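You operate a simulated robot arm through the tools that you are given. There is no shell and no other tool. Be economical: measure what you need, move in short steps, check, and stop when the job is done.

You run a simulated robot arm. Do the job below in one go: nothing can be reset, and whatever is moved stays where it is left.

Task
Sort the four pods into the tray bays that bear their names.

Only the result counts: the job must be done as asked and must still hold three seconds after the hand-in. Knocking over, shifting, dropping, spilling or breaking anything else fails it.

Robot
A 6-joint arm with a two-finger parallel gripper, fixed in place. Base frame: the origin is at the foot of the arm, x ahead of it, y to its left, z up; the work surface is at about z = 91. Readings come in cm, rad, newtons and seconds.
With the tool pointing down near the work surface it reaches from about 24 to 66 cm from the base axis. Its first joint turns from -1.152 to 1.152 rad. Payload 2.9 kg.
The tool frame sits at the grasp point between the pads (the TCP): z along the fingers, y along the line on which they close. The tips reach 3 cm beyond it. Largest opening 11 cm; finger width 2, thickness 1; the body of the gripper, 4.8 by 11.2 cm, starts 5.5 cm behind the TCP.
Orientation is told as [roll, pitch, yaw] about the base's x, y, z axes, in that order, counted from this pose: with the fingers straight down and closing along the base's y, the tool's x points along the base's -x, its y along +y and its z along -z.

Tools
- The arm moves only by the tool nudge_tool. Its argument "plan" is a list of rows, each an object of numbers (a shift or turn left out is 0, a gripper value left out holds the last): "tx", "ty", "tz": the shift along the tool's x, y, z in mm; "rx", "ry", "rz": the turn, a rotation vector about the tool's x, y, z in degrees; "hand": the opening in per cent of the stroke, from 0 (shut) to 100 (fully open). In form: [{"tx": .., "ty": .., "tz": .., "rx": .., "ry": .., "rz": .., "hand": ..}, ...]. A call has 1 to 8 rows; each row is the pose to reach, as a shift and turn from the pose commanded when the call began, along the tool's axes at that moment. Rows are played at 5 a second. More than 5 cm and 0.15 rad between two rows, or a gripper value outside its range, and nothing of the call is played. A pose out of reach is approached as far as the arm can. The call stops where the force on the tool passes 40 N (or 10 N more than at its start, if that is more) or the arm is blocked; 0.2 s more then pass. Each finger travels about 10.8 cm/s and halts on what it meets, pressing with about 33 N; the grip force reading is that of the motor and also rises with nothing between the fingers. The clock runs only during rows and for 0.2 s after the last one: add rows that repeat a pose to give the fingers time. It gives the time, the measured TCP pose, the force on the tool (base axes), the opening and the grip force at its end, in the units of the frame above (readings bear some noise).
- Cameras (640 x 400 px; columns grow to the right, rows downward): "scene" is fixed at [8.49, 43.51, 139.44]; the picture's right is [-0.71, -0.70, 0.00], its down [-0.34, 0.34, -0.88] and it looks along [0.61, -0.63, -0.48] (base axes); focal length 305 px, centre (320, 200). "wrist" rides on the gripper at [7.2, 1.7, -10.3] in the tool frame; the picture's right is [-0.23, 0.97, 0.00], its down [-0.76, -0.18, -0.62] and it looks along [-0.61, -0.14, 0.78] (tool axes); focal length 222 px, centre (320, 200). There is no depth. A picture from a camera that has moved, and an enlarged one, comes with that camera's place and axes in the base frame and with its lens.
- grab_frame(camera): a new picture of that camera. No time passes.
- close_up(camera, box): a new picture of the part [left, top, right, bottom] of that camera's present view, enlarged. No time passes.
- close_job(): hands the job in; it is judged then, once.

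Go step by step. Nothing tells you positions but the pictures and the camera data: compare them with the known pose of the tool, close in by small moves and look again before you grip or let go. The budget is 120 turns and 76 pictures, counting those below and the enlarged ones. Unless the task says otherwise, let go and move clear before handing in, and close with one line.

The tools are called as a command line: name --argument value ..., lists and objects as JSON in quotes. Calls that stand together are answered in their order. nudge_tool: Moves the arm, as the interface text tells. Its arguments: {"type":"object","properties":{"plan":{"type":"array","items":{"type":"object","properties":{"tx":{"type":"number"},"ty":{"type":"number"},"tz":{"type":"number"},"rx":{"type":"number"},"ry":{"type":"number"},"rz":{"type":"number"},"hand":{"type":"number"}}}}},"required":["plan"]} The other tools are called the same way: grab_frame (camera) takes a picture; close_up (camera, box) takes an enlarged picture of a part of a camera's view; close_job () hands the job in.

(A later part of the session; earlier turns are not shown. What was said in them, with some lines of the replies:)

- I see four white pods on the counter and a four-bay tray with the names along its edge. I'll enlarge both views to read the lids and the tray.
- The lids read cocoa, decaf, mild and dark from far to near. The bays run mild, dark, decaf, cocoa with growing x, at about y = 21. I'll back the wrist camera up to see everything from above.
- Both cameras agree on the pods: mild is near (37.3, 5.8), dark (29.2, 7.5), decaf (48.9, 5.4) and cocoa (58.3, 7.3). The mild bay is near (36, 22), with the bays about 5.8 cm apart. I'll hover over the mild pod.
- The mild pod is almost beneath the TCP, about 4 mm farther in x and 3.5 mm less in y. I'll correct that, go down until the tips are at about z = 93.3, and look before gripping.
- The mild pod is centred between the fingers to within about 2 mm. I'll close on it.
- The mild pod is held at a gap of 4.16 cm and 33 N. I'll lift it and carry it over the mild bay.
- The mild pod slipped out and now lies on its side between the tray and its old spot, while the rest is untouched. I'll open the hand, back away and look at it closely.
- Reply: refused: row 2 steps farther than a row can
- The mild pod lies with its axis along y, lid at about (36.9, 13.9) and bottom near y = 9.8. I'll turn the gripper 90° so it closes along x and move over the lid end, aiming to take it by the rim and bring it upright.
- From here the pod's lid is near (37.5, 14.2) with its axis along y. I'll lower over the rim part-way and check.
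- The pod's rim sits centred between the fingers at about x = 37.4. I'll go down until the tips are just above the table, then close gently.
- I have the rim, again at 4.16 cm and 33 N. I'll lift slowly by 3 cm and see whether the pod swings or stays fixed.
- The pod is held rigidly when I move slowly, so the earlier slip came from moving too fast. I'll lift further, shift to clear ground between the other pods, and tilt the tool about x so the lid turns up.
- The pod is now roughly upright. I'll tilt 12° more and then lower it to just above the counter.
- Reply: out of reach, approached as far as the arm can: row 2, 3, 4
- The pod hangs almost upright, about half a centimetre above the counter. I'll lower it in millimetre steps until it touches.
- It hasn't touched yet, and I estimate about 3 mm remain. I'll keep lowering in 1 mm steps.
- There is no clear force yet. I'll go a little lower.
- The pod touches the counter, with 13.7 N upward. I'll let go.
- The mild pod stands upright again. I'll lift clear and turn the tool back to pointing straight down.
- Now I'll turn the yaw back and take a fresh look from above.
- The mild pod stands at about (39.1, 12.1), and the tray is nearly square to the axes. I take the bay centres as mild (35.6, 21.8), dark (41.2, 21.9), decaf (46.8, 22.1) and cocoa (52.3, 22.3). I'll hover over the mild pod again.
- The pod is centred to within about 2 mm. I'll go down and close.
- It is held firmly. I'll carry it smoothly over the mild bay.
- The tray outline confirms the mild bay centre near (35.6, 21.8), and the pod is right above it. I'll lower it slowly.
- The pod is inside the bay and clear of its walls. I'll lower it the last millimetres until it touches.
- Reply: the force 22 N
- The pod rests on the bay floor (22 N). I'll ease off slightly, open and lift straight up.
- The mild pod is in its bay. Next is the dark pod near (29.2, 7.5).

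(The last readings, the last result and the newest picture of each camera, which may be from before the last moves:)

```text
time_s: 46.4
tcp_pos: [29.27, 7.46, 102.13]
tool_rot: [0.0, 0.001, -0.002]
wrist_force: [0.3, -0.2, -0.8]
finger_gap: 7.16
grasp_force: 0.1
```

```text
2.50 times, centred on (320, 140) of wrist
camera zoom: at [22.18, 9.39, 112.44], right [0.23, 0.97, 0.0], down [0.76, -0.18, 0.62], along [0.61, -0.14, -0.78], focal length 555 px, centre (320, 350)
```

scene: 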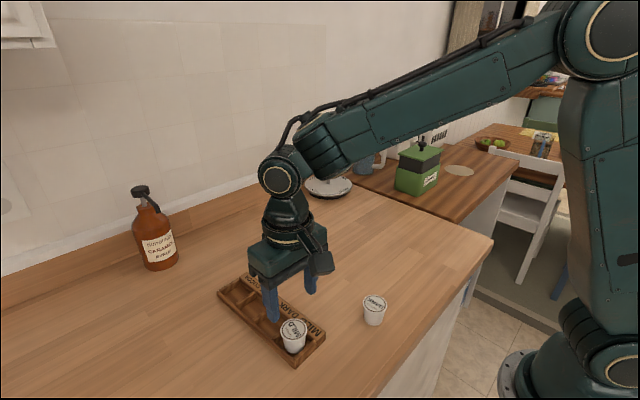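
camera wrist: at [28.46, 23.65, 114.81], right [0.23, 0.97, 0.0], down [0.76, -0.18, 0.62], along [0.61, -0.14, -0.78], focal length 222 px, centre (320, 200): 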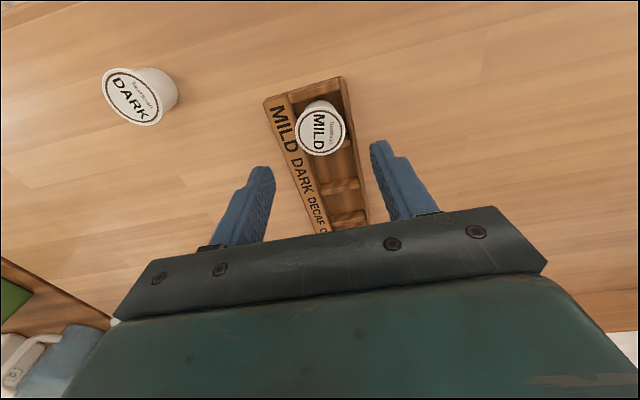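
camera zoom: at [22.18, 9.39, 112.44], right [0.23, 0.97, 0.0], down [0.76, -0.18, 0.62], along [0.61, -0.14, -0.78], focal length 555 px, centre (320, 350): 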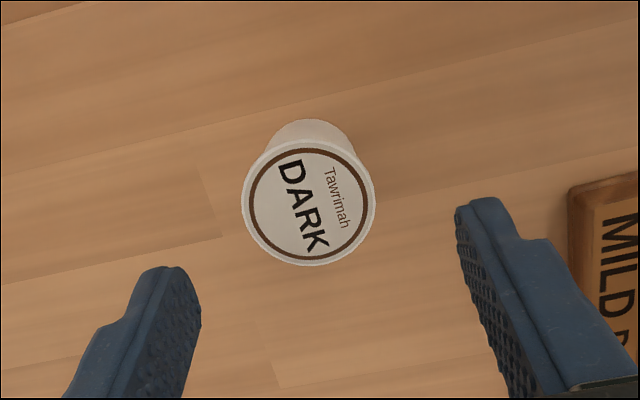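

It sits about 3.5 mm toward −y of the TCP. I'll correct that, go down, close, and lift slowly.

nudge_tool --plan '[{"tx": 1, "ty": -3.5, "tz": 25}, {"tx": 1, "ty": -3.5, "tz": 45}, {"tx": 1, "ty": -3.5, "tz": 59}, {"tx": 1, "ty": -3.5, "tz": 59}, {"tx": 1, "ty": -3.5, "tz": 59, "hand": 45}, {"tx": 1, "ty": -3.5, "tz": 59, "hand": 30}, {"tx": 1, "ty": -3.5, "tz": 59, "hand": 30}, {"tx": 1, "ty": -3.5, "tz": 59, "hand": 30}]'

nudge_tool --plan '[{"tz": -2}, {"tz": -5}, {"tz": -9}, {"tz": -15}, {"tz": -23}, {"tz": -32}, {"tz": -41}, {"tz": -47}]'

grab_frame --camera "wrist"

```text
time_s: 48.2
tcp_pos: [29.18, 7.28, 96.36]
tool_rot: [-0.001, 0.001, -0.001]
wrist_force: [0.1, -0.9, -0.3]
finger_gap: 4.16
grasp_force: 33.2
```

```text
time_s: 50.0
tcp_pos: [28.89, 7.21, 101.09]
tool_rot: [-0.003, -0.001, 0.0]
wrist_force: [-0.5, 0.0, 0.5]
finger_gap: 4.16
grasp_force: 33.1
```

```text
35 pictures are left
camera wrist: at [21.84, 8.99, 111.36], right [0.23, 0.97, 0.0], down [0.76, -0.18, 0.62], along [0.61, -0.14, -0.78], focal length 222 px, centre (320, 200)
```

wrist: 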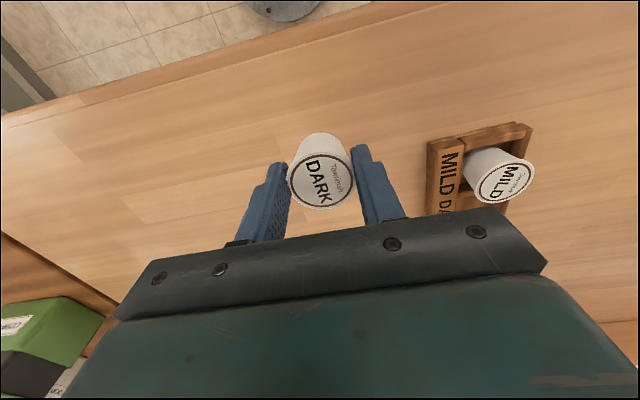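

It is held. I'll carry it ahead in x first, then across to the dark bay, keeping clear of the mild pod.

nudge_tool --plan '[{"tx": -3}, {"tx": -11}, {"tx": -24}, {"tx": -40}, {"tx": -56, "ty": 2}, {"tx": -72, "ty": 5}, {"tx": -87, "ty": 11}, {"tx": -100, "ty": 20}]'

nudge_tool --plan '[{"tx": -7, "ty": 9}, {"tx": -14, "ty": 20}, {"tx": -18, "ty": 34}, {"tx": -20.5, "ty": 50}, {"tx": -20.5, "ty": 66}, {"tx": -20.5, "ty": 82}, {"tx": -20.5, "ty": 98}, {"tx": -20.5, "ty": 111}]'

nudge_tool --plan '[{"ty": 9}, {"ty": 15}, {"ty": 18}, {"ty": 18}, {"ty": 18}]'

close_up --camera "scene" --box '[220, 250, 340, 370]'

grab_frame --camera "wrist"

```text
time_s: 51.8
tcp_pos: [39.1, 9.15, 101.07]
tool_rot: [0.0, -0.001, -0.001]
wrist_force: [-0.4, -0.7, 0.3]
finger_gap: 4.15
grasp_force: 32.9
```

```text
time_s: 53.6
tcp_pos: [41.18, 20.15, 101.04]
tool_rot: [0.0, -0.001, 0.0]
wrist_force: [-0.3, 0.3, 0.7]
finger_gap: 4.17
grasp_force: 33.1
```

```text
time_s: 54.8
tcp_pos: [41.28, 22.19, 101.17]
tool_rot: [0.0, 0.0, 0.0]
wrist_force: [-0.5, -0.5, -0.2]
finger_gap: 4.15
grasp_force: 33.4
```

```text
3.33 times, centred on (280, 310) of scene
camera zoom: at [8.49, 43.51, 139.44], right [-0.71, -0.7, 0.0], down [-0.34, 0.34, -0.88], along [0.61, -0.63, -0.48], focal length 1017 px, centre (453, -167)
```

zoom: 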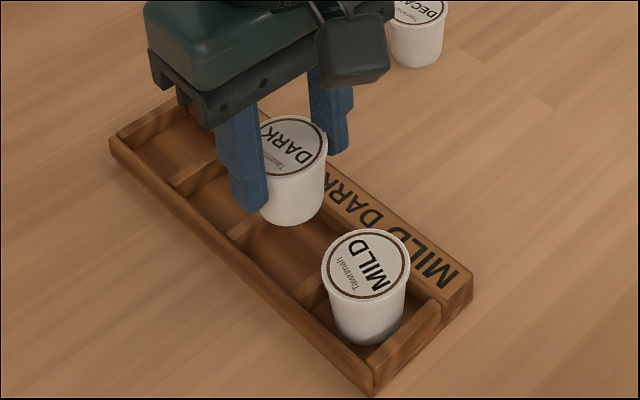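

```text
33 pictures are left
camera wrist: at [34.02, 23.91, 111.43], right [0.23, 0.97, 0.0], down [0.76, -0.18, 0.62], along [0.61, -0.14, -0.78], focal length 222 px, centre (320, 200)
```

wrist: 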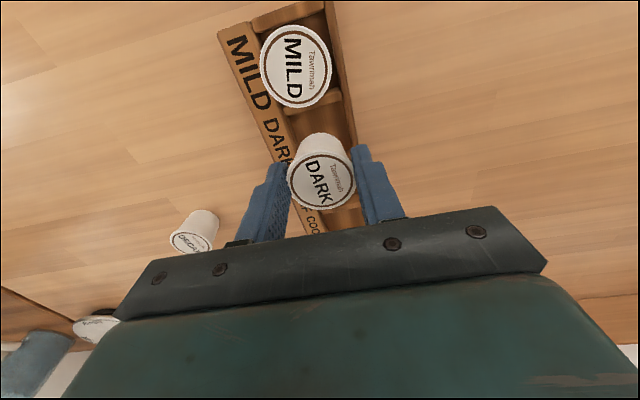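

The divider shows the dark bay centre is a bit farther along, at about x = 41.45 and y = 22.0. I'll shift 2.5 mm and lower slowly.

nudge_tool --plan '[{"tx": -2.5, "tz": 3}, {"tx": -2.5, "tz": 9}, {"tx": -2.5, "tz": 16}, {"tx": -2.5, "tz": 23}, {"tx": -2.5, "tz": 30}, {"tx": -2.5, "tz": 35}, {"tx": -2.5, "tz": 38}, {"tx": -2.5, "tz": 38}]'

close_up --camera "scene" --box '[230, 260, 330, 350]'

```text
time_s: 56.6
tcp_pos: [41.4, 21.96, 97.26]
tool_rot: [0.002, 0.0, -0.002]
wrist_force: [0.5, -0.1, -0.4]
finger_gap: 4.14
grasp_force: 32.7
```

```text
4.44 times, centred on (280, 305) of scene
camera zoom: at [8.49, 43.51, 139.44], right [-0.71, -0.7, 0.0], down [-0.34, 0.34, -0.88], along [0.61, -0.63, -0.48], focal length 1356 px, centre (498, -267)
```

zoom: 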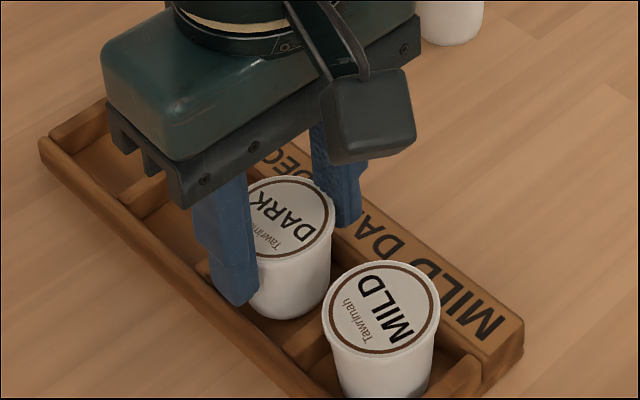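

nudge_tool --plan '[{"tz": 1.5}, {"tz": 3}, {"tz": 4}, {"tz": 4}]'

nudge_tool --plan '[{"tz": 1}, {"tz": 2}, {"tz": 2}]'

```text
time_s: 57.6
tcp_pos: [41.32, 21.98, 96.95]
tool_rot: [0.0, -0.002, -0.003]
wrist_force: [0.7, 0.6, 2.1]
finger_gap: 4.12
grasp_force: 33.4
```

```text
time_s: 58.4
tcp_pos: [41.52, 21.96, 96.75]
tool_rot: [0.001, -0.004, 0.0]
wrist_force: [-3.0, -4.8, 23.0]
finger_gap: 4.17
grasp_force: 32.4
```

The dark pod is on its bay floor (23 N). I'll ease off, open and lift.

nudge_tool --plan '[{"tz": -1}, {"tz": -1, "hand": 45}, {"tz": -1, "hand": 60}, {"tz": -1, "hand": 60}, {"tz": -20}, {"tz": -50}, {"tz": -80}, {"tz": -80}]'

grab_frame --camera "wrist"

```text
time_s: 60.2
tcp_pos: [41.53, 22.15, 104.7]
tool_rot: [-0.001, -0.001, -0.002]
wrist_force: [0.0, 0.1, 0.6]
finger_gap: 6.58
grasp_force: 0.1
```

```text
31 pictures are left
camera wrist: at [34.3, 23.91, 114.89], right [0.23, 0.97, 0.0], down [0.76, -0.18, 0.62], along [0.61, -0.14, -0.78], focal length 222 px, centre (320, 200)
```

wrist: 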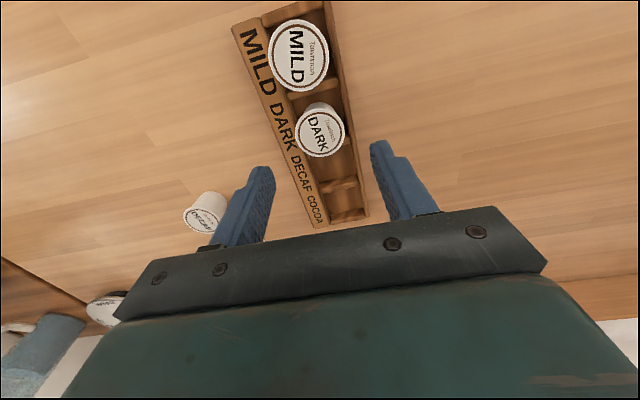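

Mild and dark are placed. Next is the decaf pod near (48.9, 5.4).

nudge_tool --plan '[{"tx": -15, "ty": -34}, {"tx": -30, "ty": -68}, {"tx": -45, "ty": -102}, {"tx": -60, "ty": -136}, {"tx": -74, "ty": -166, "hand": 65}, {"tx": -74, "ty": -166, "tz": 25}, {"tx": -74, "ty": -166, "tz": 25}, {"tx": -74, "ty": -166, "tz": 25}]'

close_up --camera "wrist" --box '[220, 60, 420, 220]'

```text
time_s: 62.0
tcp_pos: [48.66, 5.53, 102.17]
tool_rot: [0.0, 0.001, 0.0]
wrist_force: [0.4, 0.3, 0.1]
finger_gap: 7.15
grasp_force: 0.0
```

```text
2.50 times, centred on (320, 140) of wrist
camera zoom: at [41.57, 7.3, 112.45], right [0.23, 0.97, 0.0], down [0.76, -0.18, 0.62], along [0.61, -0.14, -0.78], focal length 555 px, centre (320, 350)
```

zoom: 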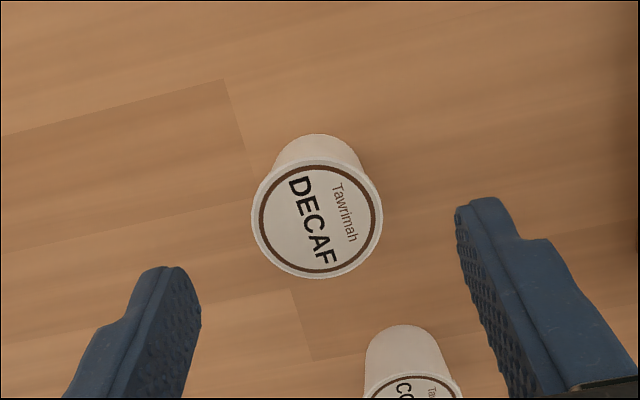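

The pod is about 4.7 mm farther in x and 2 mm toward −y. I'll correct that, grip, and lift slowly.

nudge_tool --plan '[{"tx": -4.7, "ty": -2, "tz": 25}, {"tx": -4.7, "ty": -2, "tz": 45}, {"tx": -4.7, "ty": -2, "tz": 59}, {"tx": -4.7, "ty": -2, "tz": 59}, {"tx": -4.7, "ty": -2, "tz": 59, "hand": 45}, {"tx": -4.7, "ty": -2, "tz": 59, "hand": 30}, {"tx": -4.7, "ty": -2, "tz": 59, "hand": 30}, {"tx": -4.7, "ty": -2, "tz": 59, "hand": 30}]'

nudge_tool --plan '[{"tz": -2}, {"tz": -5}, {"tz": -9}, {"tz": -15}, {"tz": -23}, {"tz": -32}, {"tz": -41}, {"tz": -47}]'

grab_frame --camera "wrist"

```text
time_s: 63.8
tcp_pos: [49.18, 5.28, 96.37]
tool_rot: [0.001, -0.001, -0.003]
wrist_force: [-0.3, -0.1, -0.3]
finger_gap: 4.16
grasp_force: 32.4
```

```text
time_s: 65.6
tcp_pos: [49.27, 5.21, 100.84]
tool_rot: [0.001, -0.001, -0.003]
wrist_force: [0.4, 0.8, 0.2]
finger_gap: 4.15
grasp_force: 33.2
```

```text
29 pictures are left
camera wrist: at [42.09, 7.04, 111.21], right [0.23, 0.97, 0.0], down [0.76, -0.18, 0.62], along [0.61, -0.14, -0.78], focal length 222 px, centre (320, 200)
```

wrist: 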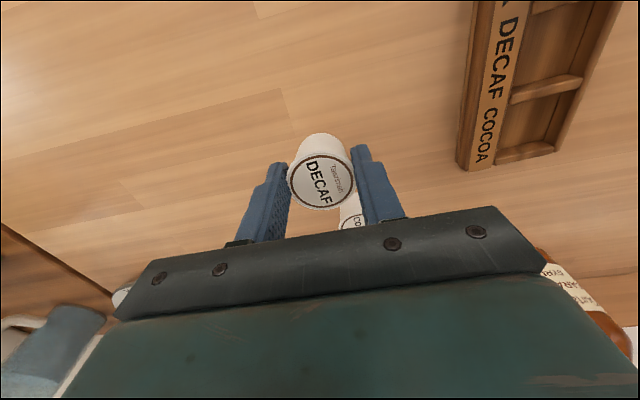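

It is held. I'll carry it to the decaf bay near (46.9, 22.2).

nudge_tool --plan '[{"tx": 1, "ty": 3}, {"tx": 2, "ty": 11}, {"tx": 4, "ty": 24}, {"tx": 6, "ty": 40}, {"tx": 8, "ty": 56}, {"tx": 10, "ty": 72}, {"tx": 12, "ty": 88}, {"tx": 14, "ty": 104}]'

nudge_tool --plan '[{"tx": 2, "ty": 13}, {"tx": 4, "ty": 28}, {"tx": 6, "ty": 43}, {"tx": 8, "ty": 55}, {"tx": 9, "ty": 62}, {"tx": 9, "ty": 65.5}, {"tx": 9, "ty": 65.5}, {"tx": 9, "ty": 65.5}]'

close_up --camera "scene" --box '[210, 240, 340, 370]'

grab_frame --camera "wrist"

```text
time_s: 67.4
tcp_pos: [47.91, 15.56, 100.95]
tool_rot: [-0.001, 0.0, -0.001]
wrist_force: [-0.5, -0.4, -0.3]
finger_gap: 4.14
grasp_force: 33.5
```

```text
time_s: 69.2
tcp_pos: [46.97, 22.12, 100.86]
tool_rot: [0.0, 0.0, -0.001]
wrist_force: [-1.4, 0.3, -0.1]
finger_gap: 4.15
grasp_force: 33.1
```

```text
3.08 times, centred on (275, 305) of scene
camera zoom: at [8.49, 43.51, 139.44], right [-0.71, -0.7, 0.0], down [-0.34, 0.34, -0.88], along [0.61, -0.63, -0.48], focal length 939 px, centre (458, -123)
```

zoom: 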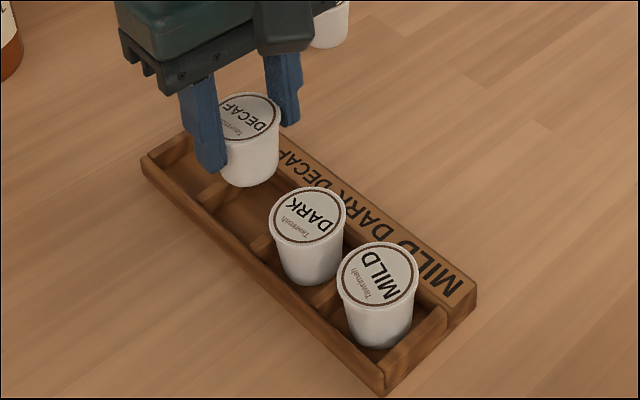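

```text
27 pictures are left
camera wrist: at [39.81, 23.97, 111.25], right [0.23, 0.97, 0.0], down [0.76, -0.18, 0.62], along [0.61, -0.14, -0.78], focal length 222 px, centre (320, 200)
```

wrist: 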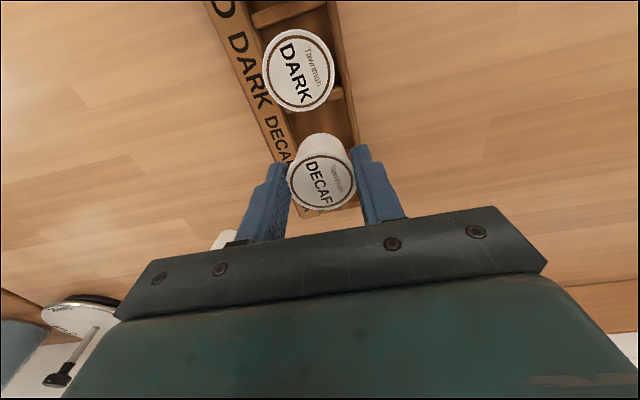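

The dividers put the decaf bay centre at about (47.05, 22.35). I'll make that small correction and lower slowly.

nudge_tool --plan '[{"tx": -1, "ty": 1.5, "tz": 3}, {"tx": -1, "ty": 1.5, "tz": 9}, {"tx": -1, "ty": 1.5, "tz": 16}, {"tx": -1, "ty": 1.5, "tz": 23}, {"tx": -1, "ty": 1.5, "tz": 30}, {"tx": -1, "ty": 1.5, "tz": 35}, {"tx": -1, "ty": 1.5, "tz": 37}, {"tx": -1, "ty": 1.5, "tz": 37}]'

close_up --camera "scene" --box '[210, 240, 310, 340]'

```text
time_s: 71.0
tcp_pos: [47.08, 22.34, 97.24]
tool_rot: [0.0, 0.0, -0.002]
wrist_force: [-1.3, 0.2, -0.7]
finger_gap: 4.12
grasp_force: 32.7
```

```text
4.00 times, centred on (260, 290) of scene
camera zoom: at [8.49, 43.51, 139.44], right [-0.71, -0.7, 0.0], down [-0.34, 0.34, -0.88], along [0.61, -0.63, -0.48], focal length 1220 px, centre (560, -160)
```

zoom: 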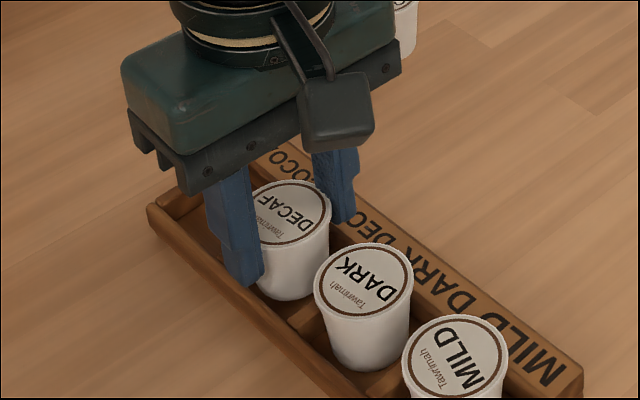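

nudge_tool --plan '[{"tz": 1.5}, {"tz": 3}, {"tz": 3}]'

nudge_tool --plan '[{"tz": 1}, {"tz": 2}, {"tz": 2}]'

```text
time_s: 71.8
tcp_pos: [47.01, 22.25, 96.88]
tool_rot: [0.0, 0.001, -0.001]
wrist_force: [-2.3, -0.3, 0.7]
finger_gap: 4.15
grasp_force: 33.4
```

```text
time_s: 72.6
tcp_pos: [47.01, 22.3, 96.87]
tool_rot: [-0.001, -0.002, -0.002]
wrist_force: [-5.9, -0.5, 11.9]
finger_gap: 4.13
grasp_force: 33.3
```

The decaf pod has touched down (12 N). I'll ease off, open and lift.

nudge_tool --plan '[{"tz": -0.5}, {"tz": -0.5, "hand": 45}, {"tz": -0.5, "hand": 60}, {"tz": -0.5, "hand": 60}, {"tz": -20}, {"tz": -50}, {"tz": -80}, {"tz": -80}]'

grab_frame --camera "wrist"

close_up --camera "scene" --box '[210, 240, 340, 370]'

```text
time_s: 74.4
tcp_pos: [47.2, 22.62, 104.73]
tool_rot: [0.0, -0.001, -0.002]
wrist_force: [0.2, -0.6, -0.2]
finger_gap: 6.6
grasp_force: 0.0
```

```text
25 pictures are left
camera wrist: at [39.99, 24.31, 115.06], right [0.23, 0.97, 0.0], down [0.76, -0.18, 0.62], along [0.61, -0.14, -0.78], focal length 222 px, centre (320, 200)
```

wrist: 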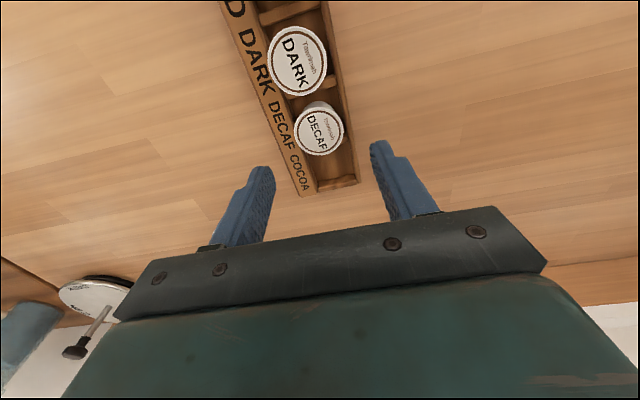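

```text
3.08 times, centred on (275, 305) of scene
camera zoom: at [8.49, 43.51, 139.44], right [-0.71, -0.7, 0.0], down [-0.34, 0.34, -0.88], along [0.61, -0.63, -0.48], focal length 939 px, centre (458, -123)
```

zoom: 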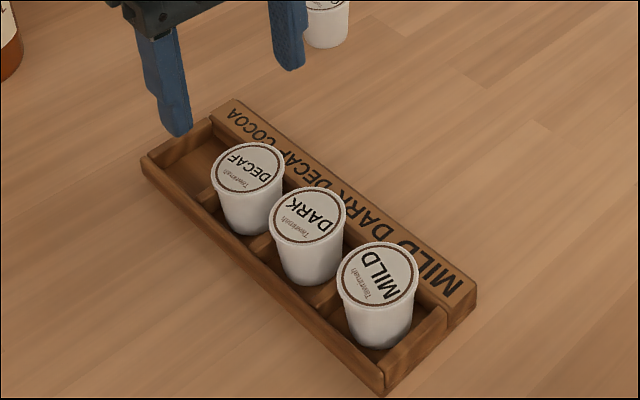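

Three are placed and flat in their bays. Last is the cocoa pod near (58.3, 7.3).

nudge_tool --plan '[{"tx": -25, "ty": -34}, {"tx": -50, "ty": -68}, {"tx": -75, "ty": -102}, {"tx": -100, "ty": -136}, {"tx": -114, "ty": -151, "hand": 65}, {"tx": -114, "ty": -151, "tz": 25}, {"tx": -114, "ty": -151, "tz": 25}, {"tx": -114, "ty": -151, "tz": 25}]'

close_up --camera "wrist" --box '[220, 60, 420, 220]'

```text
time_s: 76.2
tcp_pos: [58.55, 7.23, 102.43]
tool_rot: [0.0, 0.0, 0.0]
wrist_force: [-0.9, -0.3, 0.8]
finger_gap: 7.15
grasp_force: 0.0
```

```text
2.50 times, centred on (320, 140) of wrist
camera zoom: at [51.29, 9.0, 112.61], right [0.23, 0.97, 0.0], down [0.76, -0.18, 0.62], along [0.61, -0.14, -0.78], focal length 555 px, centre (320, 350)
```

zoom: 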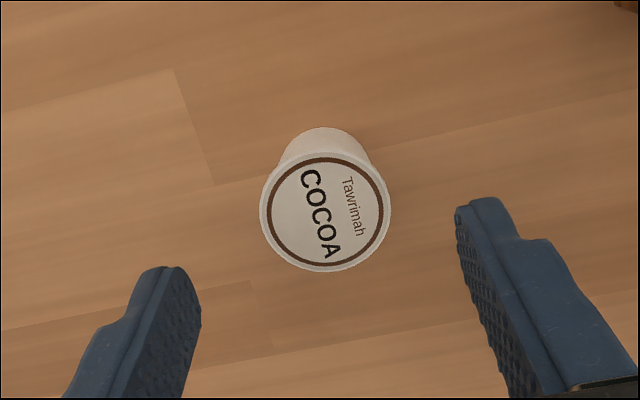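

The pod is about 3 mm farther in x. I'll correct, grip and lift slowly.

nudge_tool --plan '[{"tx": -3.3, "ty": 1, "tz": 25}, {"tx": -3.3, "ty": 1, "tz": 45}, {"tx": -3.3, "ty": 1, "tz": 60}, {"tx": -3.3, "ty": 1, "tz": 60}, {"tx": -3.3, "ty": 1, "tz": 60, "hand": 45}, {"tx": -3.3, "ty": 1, "tz": 60, "hand": 30}, {"tx": -3.3, "ty": 1, "tz": 60, "hand": 30}, {"tx": -3.3, "ty": 1, "tz": 60, "hand": 30}]'

nudge_tool --plan '[{"tz": -2}, {"tz": -5}, {"tz": -9}, {"tz": -15}, {"tz": -23}, {"tz": -32}, {"tz": -41}, {"tz": -47}]'

grab_frame --camera "wrist"

```text
time_s: 78.0
tcp_pos: [58.77, 7.24, 96.38]
tool_rot: [-0.001, 0.001, -0.001]
wrist_force: [-0.4, 0.0, 0.3]
finger_gap: 4.19
grasp_force: 33.3
```

```text
time_s: 79.8
tcp_pos: [58.72, 7.31, 101.1]
tool_rot: [0.0, 0.002, 0.0]
wrist_force: [0.1, -0.4, -1.1]
finger_gap: 4.17
grasp_force: 33.4
```

```text
22 pictures are left
camera wrist: at [51.63, 9.1, 111.29], right [0.23, 0.97, 0.0], down [0.76, -0.18, 0.62], along [0.61, -0.14, -0.78], focal length 222 px, centre (320, 200)
```

wrist: 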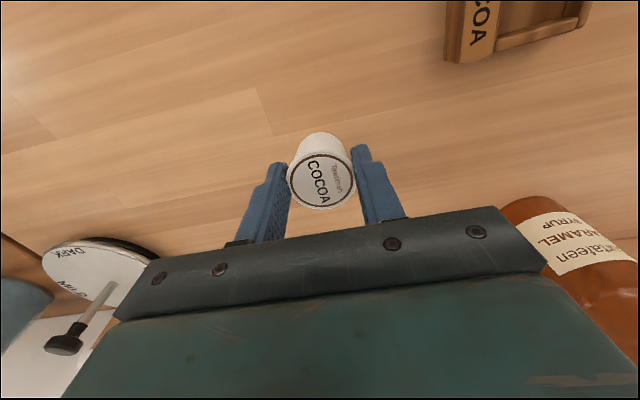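

It is held. I'll carry it to the cocoa bay near (52.3, 22.5).

nudge_tool --plan '[{"tx": 1, "ty": 3}, {"tx": 5, "ty": 11}, {"tx": 10, "ty": 23}, {"tx": 16, "ty": 37}, {"tx": 22, "ty": 51}, {"tx": 28, "ty": 65}, {"tx": 34, "ty": 79}, {"tx": 40, "ty": 93}]'

nudge_tool --plan '[{"tx": 6, "ty": 14}, {"tx": 12, "ty": 28}, {"tx": 17, "ty": 40}, {"tx": 21, "ty": 49}, {"tx": 24, "ty": 55}, {"tx": 25, "ty": 58}, {"tx": 25, "ty": 58}, {"tx": 25, "ty": 58}]'

close_up --camera "scene" --box '[200, 230, 330, 360]'

grab_frame --camera "wrist"

```text
time_s: 81.6
tcp_pos: [54.66, 16.67, 100.97]
tool_rot: [-0.002, 0.001, -0.001]
wrist_force: [-0.2, 0.4, -0.6]
finger_gap: 4.15
grasp_force: 32.8
```

```text
time_s: 83.4
tcp_pos: [52.32, 22.49, 101.1]
tool_rot: [0.0, 0.001, 0.0]
wrist_force: [-0.3, 0.4, 0.4]
finger_gap: 4.15
grasp_force: 32.8
```

```text
3.08 times, centred on (265, 295) of scene
camera zoom: at [8.49, 43.51, 139.44], right [-0.71, -0.7, 0.0], down [-0.34, 0.34, -0.88], along [0.61, -0.63, -0.48], focal length 939 px, centre (489, -92)
```

zoom: 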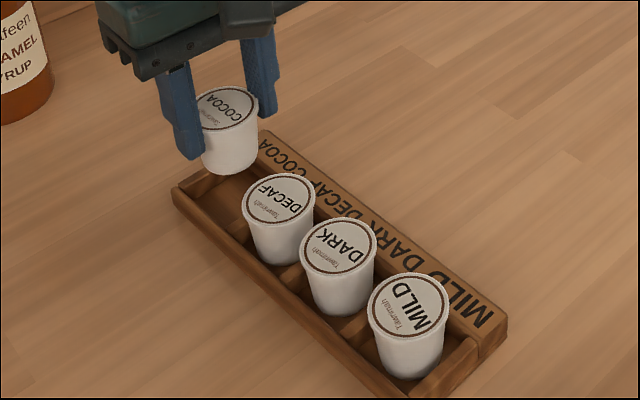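

```text
20 pictures are left
camera wrist: at [45.15, 24.23, 111.3], right [0.23, 0.97, 0.0], down [0.76, -0.18, 0.62], along [0.61, -0.14, -0.78], focal length 222 px, centre (320, 200)
```

wrist: 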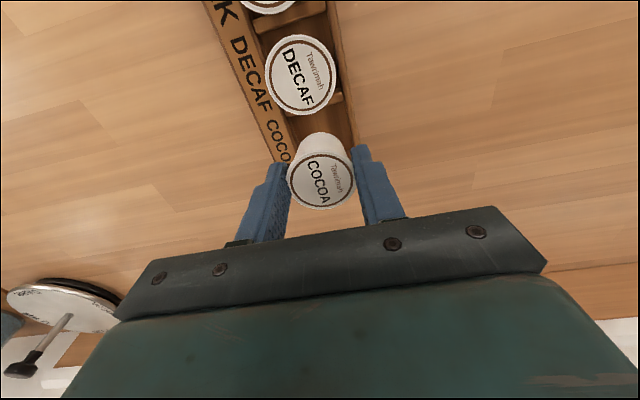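

Over the cocoa bay, the divider suggests about 1.5 mm more in x. I'll correct and lower slowly.

nudge_tool --plan '[{"tx": -1.5, "ty": 1, "tz": 3}, {"tx": -1.5, "ty": 1, "tz": 9}, {"tx": -1.5, "ty": 1, "tz": 16}, {"tx": -1.5, "ty": 1, "tz": 23}, {"tx": -1.5, "ty": 1, "tz": 30}, {"tx": -1.5, "ty": 1, "tz": 35}, {"tx": -1.5, "ty": 1, "tz": 37}, {"tx": -1.5, "ty": 1, "tz": 37}]'

close_up --camera "scene" --box '[200, 230, 300, 330]'

```text
time_s: 85.2
tcp_pos: [52.49, 22.34, 97.18]
tool_rot: [0.002, 0.001, -0.003]
wrist_force: [0.0, -0.2, 0.0]
finger_gap: 4.2
grasp_force: 32.8
```

```text
4.00 times, centred on (250, 280) of scene
camera zoom: at [8.49, 43.51, 139.44], right [-0.71, -0.7, 0.0], down [-0.34, 0.34, -0.88], along [0.61, -0.63, -0.48], focal length 1220 px, centre (600, -120)
```

zoom: 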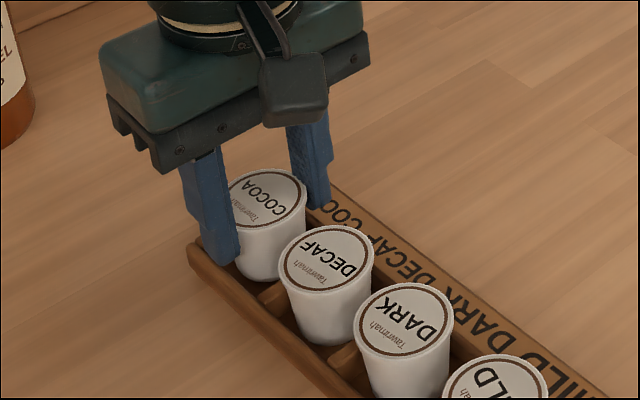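

nudge_tool --plan '[{"tz": 1.5}, {"tz": 3}, {"tz": 3}]'

nudge_tool --plan '[{"tz": 1}, {"tz": 2}, {"tz": 2}]'

```text
time_s: 86.0
tcp_pos: [52.44, 22.44, 96.89]
tool_rot: [0.0, 0.0, -0.003]
wrist_force: [-0.1, -0.9, -0.6]
finger_gap: 4.17
grasp_force: 32.6
```

```text
time_s: 86.8
tcp_pos: [52.4, 22.43, 96.9]
tool_rot: [-0.001, -0.001, -0.002]
wrist_force: [-0.2, 0.4, 6.9]
finger_gap: 4.18
grasp_force: 33.0
```

The cocoa pod has touched down (7 N). I'll open, lift and inspect.

nudge_tool --plan '[{"tz": 0}, {"tz": 0, "hand": 45}, {"tz": 0, "hand": 60}, {"tz": 0, "hand": 60}, {"tz": -20}, {"tz": -50}, {"tz": -90}, {"tz": -110}]'

nudge_tool --plan '[{"tx": 30, "ty": -30, "tz": -15}, {"tx": 60, "ty": -60, "tz": -30}, {"tx": 80, "ty": -90, "tz": -40}, {"tx": 80, "ty": -90, "tz": -40}]'

close_up --camera "scene" --box '[200, 230, 340, 370]'

grab_frame --camera "scene"

grab_frame --camera "wrist"

```text
time_s: 88.6
tcp_pos: [52.39, 22.5, 107.76]
tool_rot: [0.0, -0.001, -0.002]
wrist_force: [0.5, 0.2, 0.8]
finger_gap: 6.64
grasp_force: 0.0
```

```text
time_s: 89.6
tcp_pos: [44.38, 13.5, 111.89]
tool_rot: [0.0, 0.001, -0.003]
wrist_force: [0.4, 0.3, 0.1]
finger_gap: 6.6
grasp_force: 0.0
```

```text
2.86 times, centred on (270, 300) of scene
camera zoom: at [8.49, 43.51, 139.44], right [-0.71, -0.7, 0.0], down [-0.34, 0.34, -0.88], along [0.61, -0.63, -0.48], focal length 872 px, centre (463, -86)
```

zoom: 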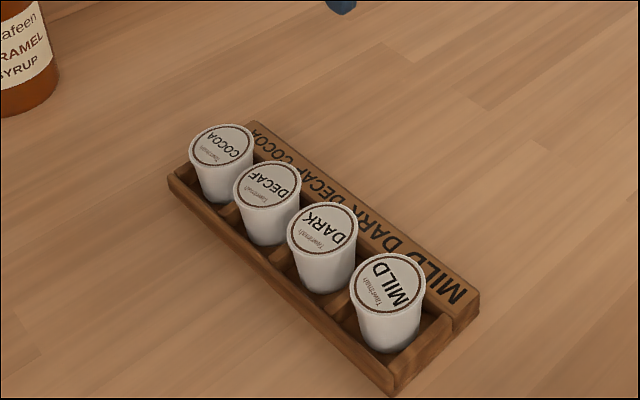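

```text
17 pictures are left
```

scene: 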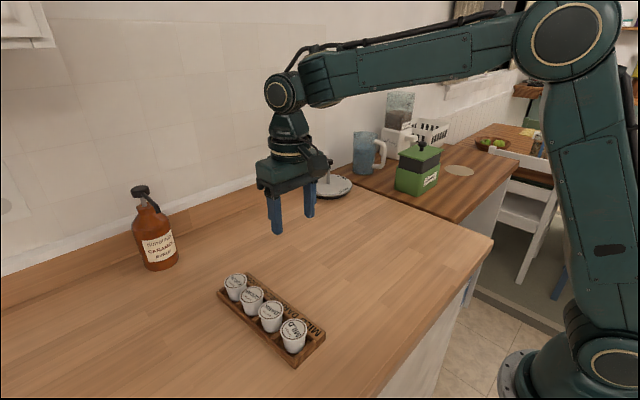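

```text
16 pictures are left
camera wrist: at [37.22, 15.32, 122.1], right [0.23, 0.97, 0.0], down [0.76, -0.18, 0.62], along [0.61, -0.14, -0.78], focal length 222 px, centre (320, 200)
```

wrist: 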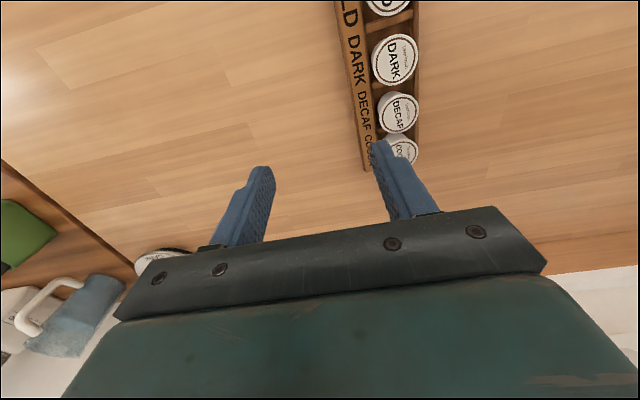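

All four pods stand upright in the bays that bear their names. The tray hasn't moved and the gripper is clear, so I'm handing in.

close_job

```text
The job is handed in.
```

The mild, dark, decaf and cocoa pods are each upright in the tray bay with their name; the mild pod slipped and fell on its side on the first carry, and I stood it back up before placing it.
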